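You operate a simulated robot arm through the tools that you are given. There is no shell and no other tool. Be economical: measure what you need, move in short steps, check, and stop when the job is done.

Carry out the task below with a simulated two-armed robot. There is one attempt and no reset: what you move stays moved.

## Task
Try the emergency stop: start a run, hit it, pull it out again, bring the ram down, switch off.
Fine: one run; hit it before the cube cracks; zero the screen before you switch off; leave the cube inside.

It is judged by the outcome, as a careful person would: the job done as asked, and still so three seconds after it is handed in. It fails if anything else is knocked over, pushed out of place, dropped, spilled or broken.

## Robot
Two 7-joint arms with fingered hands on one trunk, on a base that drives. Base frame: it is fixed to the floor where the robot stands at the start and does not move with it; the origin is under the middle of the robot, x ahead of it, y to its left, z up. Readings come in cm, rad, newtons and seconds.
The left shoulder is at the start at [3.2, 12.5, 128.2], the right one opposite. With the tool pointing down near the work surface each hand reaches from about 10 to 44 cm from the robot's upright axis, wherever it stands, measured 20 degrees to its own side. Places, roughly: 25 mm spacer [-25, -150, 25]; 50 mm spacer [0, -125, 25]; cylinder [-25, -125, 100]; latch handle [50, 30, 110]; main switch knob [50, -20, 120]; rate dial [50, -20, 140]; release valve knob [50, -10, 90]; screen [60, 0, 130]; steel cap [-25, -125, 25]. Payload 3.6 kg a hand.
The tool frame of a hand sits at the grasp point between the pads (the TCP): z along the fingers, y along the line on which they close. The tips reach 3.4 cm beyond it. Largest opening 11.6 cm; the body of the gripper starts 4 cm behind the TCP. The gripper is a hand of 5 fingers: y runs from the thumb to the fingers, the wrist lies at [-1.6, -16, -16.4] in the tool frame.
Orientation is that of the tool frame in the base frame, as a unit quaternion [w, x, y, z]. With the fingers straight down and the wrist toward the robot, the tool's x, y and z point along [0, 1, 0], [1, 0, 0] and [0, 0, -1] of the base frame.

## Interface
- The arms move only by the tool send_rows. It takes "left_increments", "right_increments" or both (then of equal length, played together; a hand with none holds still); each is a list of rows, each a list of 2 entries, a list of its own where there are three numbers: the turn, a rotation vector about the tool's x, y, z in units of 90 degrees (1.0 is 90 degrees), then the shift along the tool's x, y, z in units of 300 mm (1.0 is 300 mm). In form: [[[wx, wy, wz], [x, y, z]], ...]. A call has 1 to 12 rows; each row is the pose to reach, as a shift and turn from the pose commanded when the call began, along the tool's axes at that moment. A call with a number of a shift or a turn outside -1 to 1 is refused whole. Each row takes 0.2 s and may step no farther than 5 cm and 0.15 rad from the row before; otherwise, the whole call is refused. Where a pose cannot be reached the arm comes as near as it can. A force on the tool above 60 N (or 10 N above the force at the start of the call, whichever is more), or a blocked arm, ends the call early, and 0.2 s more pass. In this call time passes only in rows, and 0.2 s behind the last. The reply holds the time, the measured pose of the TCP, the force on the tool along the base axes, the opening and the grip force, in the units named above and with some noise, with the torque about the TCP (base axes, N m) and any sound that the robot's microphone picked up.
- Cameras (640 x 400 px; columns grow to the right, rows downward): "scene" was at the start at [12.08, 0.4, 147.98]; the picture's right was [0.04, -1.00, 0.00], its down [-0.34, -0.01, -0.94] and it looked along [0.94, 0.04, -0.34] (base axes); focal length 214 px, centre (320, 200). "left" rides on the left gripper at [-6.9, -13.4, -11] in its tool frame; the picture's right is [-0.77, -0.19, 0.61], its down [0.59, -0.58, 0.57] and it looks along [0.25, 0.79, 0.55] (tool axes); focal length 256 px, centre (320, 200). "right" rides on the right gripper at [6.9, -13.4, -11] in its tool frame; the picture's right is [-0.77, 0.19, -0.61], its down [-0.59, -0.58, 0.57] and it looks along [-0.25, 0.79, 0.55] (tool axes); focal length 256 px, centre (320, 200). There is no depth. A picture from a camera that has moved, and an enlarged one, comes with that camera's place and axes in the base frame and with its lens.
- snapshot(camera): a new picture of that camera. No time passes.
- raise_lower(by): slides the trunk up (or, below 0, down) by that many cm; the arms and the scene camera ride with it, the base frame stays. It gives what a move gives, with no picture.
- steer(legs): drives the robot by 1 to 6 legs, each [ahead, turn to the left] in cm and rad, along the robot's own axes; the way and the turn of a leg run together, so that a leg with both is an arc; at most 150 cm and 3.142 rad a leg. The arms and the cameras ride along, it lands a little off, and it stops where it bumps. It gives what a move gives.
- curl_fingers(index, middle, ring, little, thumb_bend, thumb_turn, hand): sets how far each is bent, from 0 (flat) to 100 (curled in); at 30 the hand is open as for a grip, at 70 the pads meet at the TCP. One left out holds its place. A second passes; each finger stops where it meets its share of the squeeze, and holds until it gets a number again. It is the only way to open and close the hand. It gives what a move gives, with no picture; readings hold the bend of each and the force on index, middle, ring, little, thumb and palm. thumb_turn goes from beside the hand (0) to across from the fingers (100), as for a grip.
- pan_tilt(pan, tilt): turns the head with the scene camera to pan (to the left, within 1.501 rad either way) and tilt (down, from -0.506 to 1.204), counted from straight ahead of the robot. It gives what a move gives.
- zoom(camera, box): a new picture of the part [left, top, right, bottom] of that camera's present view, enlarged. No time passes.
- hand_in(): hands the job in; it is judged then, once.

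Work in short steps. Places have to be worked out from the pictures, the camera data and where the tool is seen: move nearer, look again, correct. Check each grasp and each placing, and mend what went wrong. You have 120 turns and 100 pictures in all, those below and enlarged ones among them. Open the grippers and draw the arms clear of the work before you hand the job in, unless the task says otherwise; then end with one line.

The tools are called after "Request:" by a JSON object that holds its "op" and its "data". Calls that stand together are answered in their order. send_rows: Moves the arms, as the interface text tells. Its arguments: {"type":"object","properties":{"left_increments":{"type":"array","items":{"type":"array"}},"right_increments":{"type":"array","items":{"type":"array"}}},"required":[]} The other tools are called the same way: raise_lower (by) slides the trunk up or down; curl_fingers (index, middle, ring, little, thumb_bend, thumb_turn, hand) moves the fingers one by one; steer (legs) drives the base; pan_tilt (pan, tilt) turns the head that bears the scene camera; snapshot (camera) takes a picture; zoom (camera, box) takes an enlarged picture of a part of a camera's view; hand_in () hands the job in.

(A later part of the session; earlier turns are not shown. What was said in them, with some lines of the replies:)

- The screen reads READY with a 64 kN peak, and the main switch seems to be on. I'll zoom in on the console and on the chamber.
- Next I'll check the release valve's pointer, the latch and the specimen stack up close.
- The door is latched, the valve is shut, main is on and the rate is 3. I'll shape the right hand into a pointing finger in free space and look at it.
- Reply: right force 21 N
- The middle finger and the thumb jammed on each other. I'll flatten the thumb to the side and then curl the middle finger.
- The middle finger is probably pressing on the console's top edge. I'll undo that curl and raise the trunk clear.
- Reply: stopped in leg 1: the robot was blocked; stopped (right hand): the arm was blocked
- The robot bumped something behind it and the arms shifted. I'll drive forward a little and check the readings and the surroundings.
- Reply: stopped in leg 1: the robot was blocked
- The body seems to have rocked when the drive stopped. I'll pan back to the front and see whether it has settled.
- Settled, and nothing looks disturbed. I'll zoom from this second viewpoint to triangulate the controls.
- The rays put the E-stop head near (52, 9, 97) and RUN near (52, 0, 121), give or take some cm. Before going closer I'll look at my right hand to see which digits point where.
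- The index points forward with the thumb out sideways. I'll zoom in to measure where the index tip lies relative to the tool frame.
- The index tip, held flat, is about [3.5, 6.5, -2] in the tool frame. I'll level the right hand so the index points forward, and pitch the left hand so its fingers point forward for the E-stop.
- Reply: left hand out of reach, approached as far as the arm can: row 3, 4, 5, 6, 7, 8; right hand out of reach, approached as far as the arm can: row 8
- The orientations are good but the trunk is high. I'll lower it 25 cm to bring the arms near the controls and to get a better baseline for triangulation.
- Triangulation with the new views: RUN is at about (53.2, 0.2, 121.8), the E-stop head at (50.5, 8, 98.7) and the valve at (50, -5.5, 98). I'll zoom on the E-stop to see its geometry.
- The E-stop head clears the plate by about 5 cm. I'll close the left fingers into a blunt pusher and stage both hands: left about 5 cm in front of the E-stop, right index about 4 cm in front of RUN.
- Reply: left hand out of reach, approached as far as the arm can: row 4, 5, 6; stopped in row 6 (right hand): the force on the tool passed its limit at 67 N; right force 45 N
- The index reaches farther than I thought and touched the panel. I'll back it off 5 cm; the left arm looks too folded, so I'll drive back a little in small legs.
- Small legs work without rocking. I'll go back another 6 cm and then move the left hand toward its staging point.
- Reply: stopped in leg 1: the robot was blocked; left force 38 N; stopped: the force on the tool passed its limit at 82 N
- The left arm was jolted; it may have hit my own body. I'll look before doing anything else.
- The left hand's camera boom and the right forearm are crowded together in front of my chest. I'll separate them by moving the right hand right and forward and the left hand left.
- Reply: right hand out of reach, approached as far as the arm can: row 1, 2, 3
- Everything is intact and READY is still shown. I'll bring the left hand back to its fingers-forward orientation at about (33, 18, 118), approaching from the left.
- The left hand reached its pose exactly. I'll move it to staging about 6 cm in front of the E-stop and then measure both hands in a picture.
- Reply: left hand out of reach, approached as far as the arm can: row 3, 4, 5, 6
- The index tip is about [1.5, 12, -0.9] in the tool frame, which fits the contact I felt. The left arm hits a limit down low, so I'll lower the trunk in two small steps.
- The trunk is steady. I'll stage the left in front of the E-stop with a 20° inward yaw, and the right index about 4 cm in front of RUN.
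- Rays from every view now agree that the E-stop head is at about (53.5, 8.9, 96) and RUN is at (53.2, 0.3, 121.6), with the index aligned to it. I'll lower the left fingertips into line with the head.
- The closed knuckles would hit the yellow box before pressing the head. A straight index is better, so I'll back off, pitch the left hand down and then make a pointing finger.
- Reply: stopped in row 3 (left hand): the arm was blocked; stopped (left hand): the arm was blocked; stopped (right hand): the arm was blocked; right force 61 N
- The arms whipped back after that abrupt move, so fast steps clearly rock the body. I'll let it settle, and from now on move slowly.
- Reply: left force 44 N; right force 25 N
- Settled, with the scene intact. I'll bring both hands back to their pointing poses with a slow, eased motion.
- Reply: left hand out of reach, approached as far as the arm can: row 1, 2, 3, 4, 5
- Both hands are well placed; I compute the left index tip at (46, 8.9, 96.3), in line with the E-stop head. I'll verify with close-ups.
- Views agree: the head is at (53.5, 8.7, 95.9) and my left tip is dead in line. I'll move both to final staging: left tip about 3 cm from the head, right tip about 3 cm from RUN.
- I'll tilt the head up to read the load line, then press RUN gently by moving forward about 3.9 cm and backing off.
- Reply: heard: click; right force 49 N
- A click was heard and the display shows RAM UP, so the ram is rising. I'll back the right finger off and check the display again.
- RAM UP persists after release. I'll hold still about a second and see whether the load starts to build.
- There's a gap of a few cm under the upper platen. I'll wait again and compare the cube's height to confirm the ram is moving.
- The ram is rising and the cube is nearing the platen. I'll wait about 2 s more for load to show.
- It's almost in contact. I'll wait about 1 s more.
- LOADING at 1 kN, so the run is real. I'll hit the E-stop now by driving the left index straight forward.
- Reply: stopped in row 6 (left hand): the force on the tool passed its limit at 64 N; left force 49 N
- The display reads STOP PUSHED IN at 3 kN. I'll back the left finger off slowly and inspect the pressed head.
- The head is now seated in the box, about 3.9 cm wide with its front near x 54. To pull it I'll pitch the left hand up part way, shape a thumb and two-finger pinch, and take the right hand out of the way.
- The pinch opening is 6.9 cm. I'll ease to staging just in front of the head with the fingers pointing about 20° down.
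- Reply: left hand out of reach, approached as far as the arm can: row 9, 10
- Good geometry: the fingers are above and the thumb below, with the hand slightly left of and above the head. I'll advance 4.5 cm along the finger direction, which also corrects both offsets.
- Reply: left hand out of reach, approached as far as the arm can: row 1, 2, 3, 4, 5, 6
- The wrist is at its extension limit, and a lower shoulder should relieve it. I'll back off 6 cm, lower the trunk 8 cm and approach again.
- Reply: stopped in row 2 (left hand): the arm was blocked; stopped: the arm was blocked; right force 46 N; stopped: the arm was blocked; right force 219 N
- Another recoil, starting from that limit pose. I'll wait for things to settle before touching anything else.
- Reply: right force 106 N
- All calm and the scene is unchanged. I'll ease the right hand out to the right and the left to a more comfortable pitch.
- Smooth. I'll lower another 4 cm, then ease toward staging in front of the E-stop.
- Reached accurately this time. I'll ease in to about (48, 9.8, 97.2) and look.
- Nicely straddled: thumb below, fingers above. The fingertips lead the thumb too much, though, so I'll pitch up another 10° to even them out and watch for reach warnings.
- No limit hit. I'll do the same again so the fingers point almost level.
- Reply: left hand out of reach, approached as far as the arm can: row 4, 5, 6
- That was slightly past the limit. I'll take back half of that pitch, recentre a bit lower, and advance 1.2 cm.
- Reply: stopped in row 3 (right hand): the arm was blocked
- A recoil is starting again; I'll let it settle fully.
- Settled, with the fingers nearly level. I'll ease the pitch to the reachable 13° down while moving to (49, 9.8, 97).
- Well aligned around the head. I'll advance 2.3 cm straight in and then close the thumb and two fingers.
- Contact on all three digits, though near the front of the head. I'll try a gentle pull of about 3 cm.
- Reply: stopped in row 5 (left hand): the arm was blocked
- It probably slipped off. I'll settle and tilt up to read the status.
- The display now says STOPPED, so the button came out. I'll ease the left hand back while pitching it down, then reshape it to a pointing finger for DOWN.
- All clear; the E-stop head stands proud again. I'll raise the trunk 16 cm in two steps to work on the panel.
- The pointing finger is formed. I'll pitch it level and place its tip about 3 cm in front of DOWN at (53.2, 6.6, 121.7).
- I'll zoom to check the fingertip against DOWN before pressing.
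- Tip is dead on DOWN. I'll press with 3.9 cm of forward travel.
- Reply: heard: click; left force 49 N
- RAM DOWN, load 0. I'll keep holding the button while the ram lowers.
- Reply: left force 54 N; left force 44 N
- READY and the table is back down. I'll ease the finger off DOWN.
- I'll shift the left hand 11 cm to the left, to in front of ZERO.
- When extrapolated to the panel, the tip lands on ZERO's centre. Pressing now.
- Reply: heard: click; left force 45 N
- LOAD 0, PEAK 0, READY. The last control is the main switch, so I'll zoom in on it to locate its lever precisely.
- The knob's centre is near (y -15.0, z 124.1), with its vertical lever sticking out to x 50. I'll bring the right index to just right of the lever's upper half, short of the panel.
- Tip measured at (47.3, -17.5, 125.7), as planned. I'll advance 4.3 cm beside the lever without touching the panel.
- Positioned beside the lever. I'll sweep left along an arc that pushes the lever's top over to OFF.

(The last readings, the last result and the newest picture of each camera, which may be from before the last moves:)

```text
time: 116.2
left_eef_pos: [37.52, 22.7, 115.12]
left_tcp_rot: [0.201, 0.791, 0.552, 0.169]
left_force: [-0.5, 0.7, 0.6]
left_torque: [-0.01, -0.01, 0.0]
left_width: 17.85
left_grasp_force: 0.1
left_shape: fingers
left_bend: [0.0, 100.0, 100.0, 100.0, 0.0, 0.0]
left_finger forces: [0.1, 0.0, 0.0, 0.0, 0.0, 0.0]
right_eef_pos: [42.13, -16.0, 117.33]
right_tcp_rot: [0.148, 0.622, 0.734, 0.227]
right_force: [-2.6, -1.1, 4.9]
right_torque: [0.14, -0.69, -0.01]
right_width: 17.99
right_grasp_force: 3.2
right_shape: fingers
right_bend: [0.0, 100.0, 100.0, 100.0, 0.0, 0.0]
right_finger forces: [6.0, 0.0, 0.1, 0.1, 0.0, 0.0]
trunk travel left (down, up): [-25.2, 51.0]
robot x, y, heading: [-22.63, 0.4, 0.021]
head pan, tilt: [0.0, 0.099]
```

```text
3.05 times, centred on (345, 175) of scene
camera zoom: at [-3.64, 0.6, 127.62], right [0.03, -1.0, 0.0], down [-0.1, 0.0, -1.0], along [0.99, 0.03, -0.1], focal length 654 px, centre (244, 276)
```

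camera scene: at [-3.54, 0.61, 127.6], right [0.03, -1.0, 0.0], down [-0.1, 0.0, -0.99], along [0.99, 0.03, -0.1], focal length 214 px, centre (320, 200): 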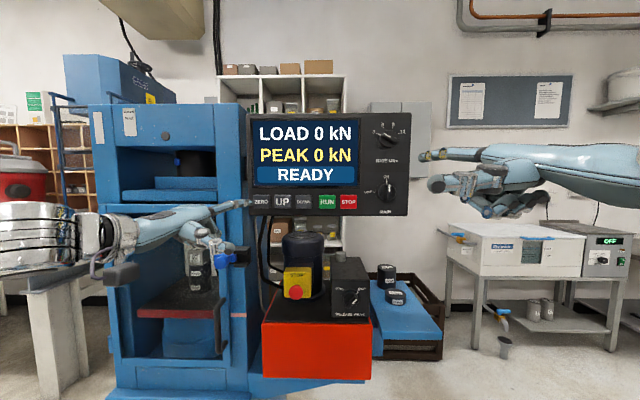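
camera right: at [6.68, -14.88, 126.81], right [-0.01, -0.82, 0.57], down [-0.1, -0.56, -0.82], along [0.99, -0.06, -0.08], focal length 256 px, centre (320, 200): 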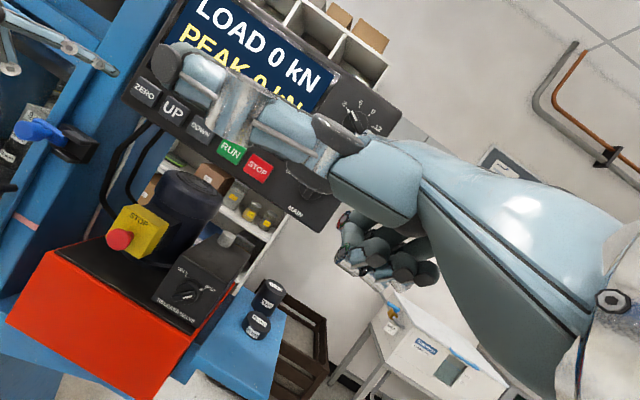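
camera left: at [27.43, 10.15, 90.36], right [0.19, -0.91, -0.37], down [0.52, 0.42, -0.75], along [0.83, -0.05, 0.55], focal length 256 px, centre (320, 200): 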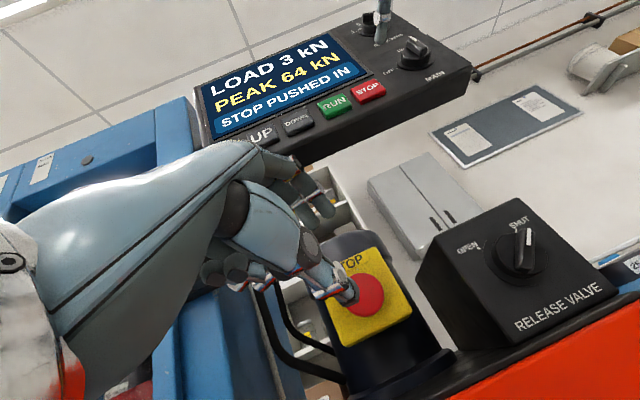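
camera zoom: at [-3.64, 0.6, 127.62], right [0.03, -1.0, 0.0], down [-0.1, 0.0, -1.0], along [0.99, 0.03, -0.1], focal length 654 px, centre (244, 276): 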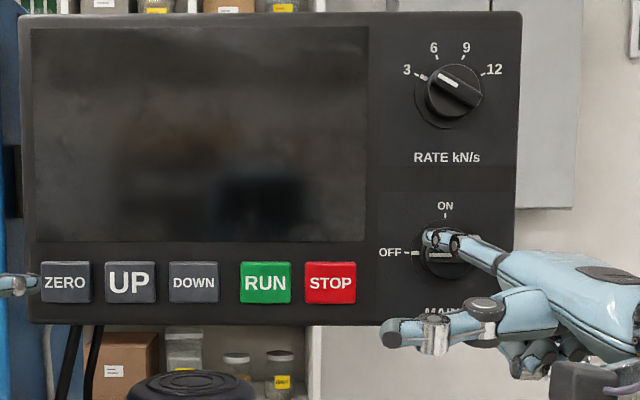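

The screen is dark and the lever sits at OFF. I'll lift the finger slightly off the lever and draw both arms back gently.

Request:
{"op": "send_rows", "data": {"left_increments": [[[0, 0, 0], [-0.002, -0.005, -0.003]], [[0, 0, 0], [-0.007, -0.016, -0.01]], [[0, 0, 0], [-0.014, -0.033, -0.02]], [[0, 0, 0], [-0.022, -0.052, -0.032]], [[0, 0, 0], [-0.031, -0.073, -0.045]], [[0, 0, 0], [-0.04, -0.094, -0.058]], [[0, 0, 0], [-0.049, -0.115, -0.07]], [[0, 0, 0], [-0.057, -0.135, -0.082]], [[0, 0, 0], [-0.063, -0.149, -0.091]], [[0, 0, 0], [-0.067, -0.158, -0.097]], [[0, 0, 0], [-0.068, -0.16, -0.098]]], "right_increments": [[[0, 0, 0], [0.001, 0.01, -0.017]], [[0, 0, 0], [0.002, 0.008, -0.02]], [[0, 0, 0], [0.005, -0.01, -0.03]], [[0, 0, 0], [0.01, -0.034, -0.044]], [[0, 0, 0], [0.016, -0.062, -0.061]], [[0, 0, 0], [0.022, -0.094, -0.08]], [[0, 0, 0], [0.029, -0.126, -0.098]], [[0, 0, 0], [0.036, -0.158, -0.117]], [[0, 0, 0], [0.042, -0.186, -0.133]], [[0, 0, 0], [0.046, -0.206, -0.145]], [[0, 0, 0], [0.048, -0.216, -0.15]]]}}

Request:
{"op": "snapshot", "data": {"camera": "scene"}}

```text
time: 118.6
left_eef_pos: [31.5, 22.71, 115.1]
left_tcp_rot: [0.201, 0.792, 0.551, 0.169]
left_force: [0.4, -0.1, -0.3]
left_torque: [-0.02, 0.03, 0.0]
left_width: 17.84
left_grasp_force: 0.0
left_shape: fingers
left_bend: [0.0, 100.0, 100.0, 100.0, 0.0, 0.0]
left_finger forces: [0.0, 0.1, 0.0, 0.0, 0.1, 0.0]
right_eef_pos: [34.22, -16.15, 117.98]
right_tcp_rot: [0.147, 0.623, 0.735, 0.226]
right_force: [-0.5, -0.8, -0.8]
right_torque: [0.01, 0.0, -0.01]
right_width: 17.91
right_grasp_force: 0.1
right_shape: fingers
right_bend: [0.0, 100.0, 100.0, 100.0, 0.0, 0.0]
right_finger forces: [0.0, 0.0, 0.1, 0.1, 0.1, 0.0]
trunk travel left (down, up): [-25.2, 51.0]
robot x, y, heading: [-22.5, -0.52, 0.028]
head pan, tilt: [0.0, 0.099]
```

```text
11 pictures are left
camera scene: at [-3.53, 0.61, 127.6], right [0.03, -1.0, 0.0], down [-0.1, 0.0, -0.99], along [0.99, 0.03, -0.1], focal length 214 px, centre (320, 200)
```

scene: 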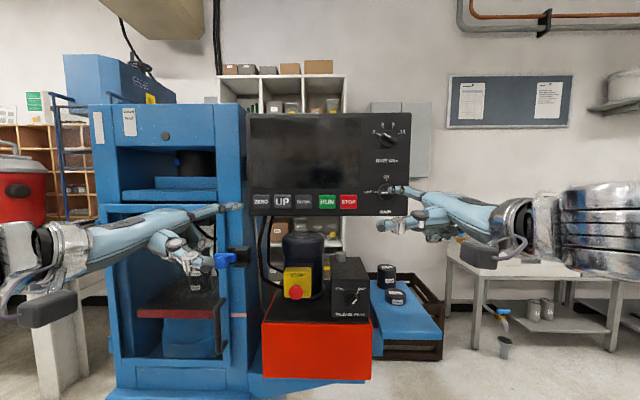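

Everything looks in place. I'll open both hands and take a last close look at the switch, the E-stop and the cube.

Request:
{"op": "curl_fingers", "data": {"hand": "left", "index": 30, "middle": 30, "ring": 30, "little": 30, "thumb_bend": 30}}

Request:
{"op": "curl_fingers", "data": {"hand": "right", "index": 30, "middle": 30, "ring": 30, "little": 30, "thumb_bend": 30}}

Request:
{"op": "zoom", "data": {"camera": "scene", "box": [170, 180, 420, 340]}}

```text
time: 119.6
left_eef_pos: [31.61, 22.74, 115.11]
left_tcp_rot: [0.201, 0.791, 0.552, 0.169]
left_force: [0.1, 0.4, -0.1]
left_torque: [-0.02, -0.01, -0.03]
left_width: 16.13
left_grasp_force: 0.0
left_shape: fingers
left_bend: [30.0, 30.0, 30.0, 30.0, 30.0, 0.0]
left_finger forces: [0.0, 0.0, 0.0, 0.0, 0.0, 0.0]
right_eef_pos: [34.25, -16.07, 118.09]
right_tcp_rot: [0.147, 0.622, 0.735, 0.226]
right_force: [0.1, 0.5, -0.4]
right_torque: [0.02, 0.0, 0.01]
right_width: 17.93
right_grasp_force: 0.1
right_shape: fingers
right_bend: [0.0, 100.0, 100.0, 100.0, 0.0, 0.0]
right_finger forces: [0.0, 0.0, 0.1, 0.0, 0.0, 0.1]
trunk travel left (down, up): [-25.2, 51.0]
robot x, y, heading: [-22.56, -0.08, 0.026]
head pan, tilt: [0.0, 0.099]
```

```text
time: 120.6
left_eef_pos: [31.59, 22.73, 115.02]
left_tcp_rot: [0.2, 0.791, 0.553, 0.17]
left_force: [-0.1, -0.3, -0.2]
left_torque: [0.02, -0.01, 0.0]
left_width: 16.16
left_grasp_force: 0.0
left_shape: fingers
left_bend: [30.0, 30.0, 30.0, 30.0, 30.0, 0.0]
left_finger forces: [0.0, 0.0, 0.1, 0.0, 0.0, 0.0]
right_eef_pos: [34.25, -16.11, 117.94]
right_tcp_rot: [0.147, 0.623, 0.734, 0.226]
right_force: [0.4, 0.8, -0.9]
right_torque: [-0.03, 0.01, 0.0]
right_width: 16.17
right_grasp_force: 0.1
right_shape: fingers
right_bend: [30.0, 30.0, 30.0, 30.0, 30.0, 0.0]
right_finger forces: [0.0, 0.1, 0.0, 0.0, 0.0, 0.0]
trunk travel left (down, up): [-25.2, 51.0]
robot x, y, heading: [-22.5, -0.1, 0.031]
head pan, tilt: [0.0, 0.099]
```

```text
2.50 times, centred on (295, 260) of scene
camera zoom: at [-3.53, 0.61, 127.6], right [0.03, -1.0, 0.0], down [-0.1, 0.0, -0.99], along [0.99, 0.03, -0.1], focal length 536 px, centre (382, 50)
```

zoom: 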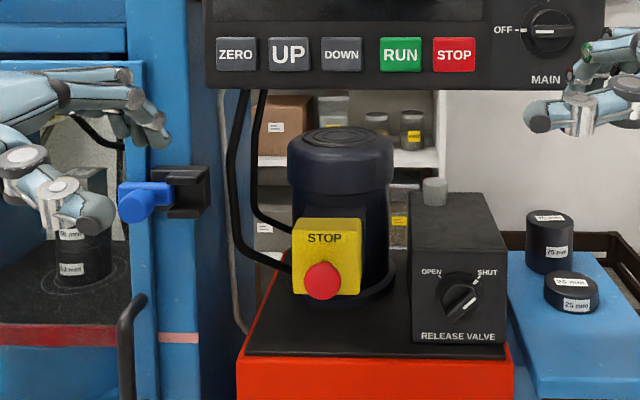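

The main switch is at OFF, the E-stop is out, the ram is down, the cube is inside and the door is still latched. Both hands are open and clear, so I'm handing in.

Request:
{"op": "hand_in", "data": {}}

```text
The job is handed in.
```

The E-stop test is done: in one run I hit the stop at 3 kN with the cube uncracked, pulled it out again, lowered the ram, zeroed the screen and switched off, leaving the cube inside.
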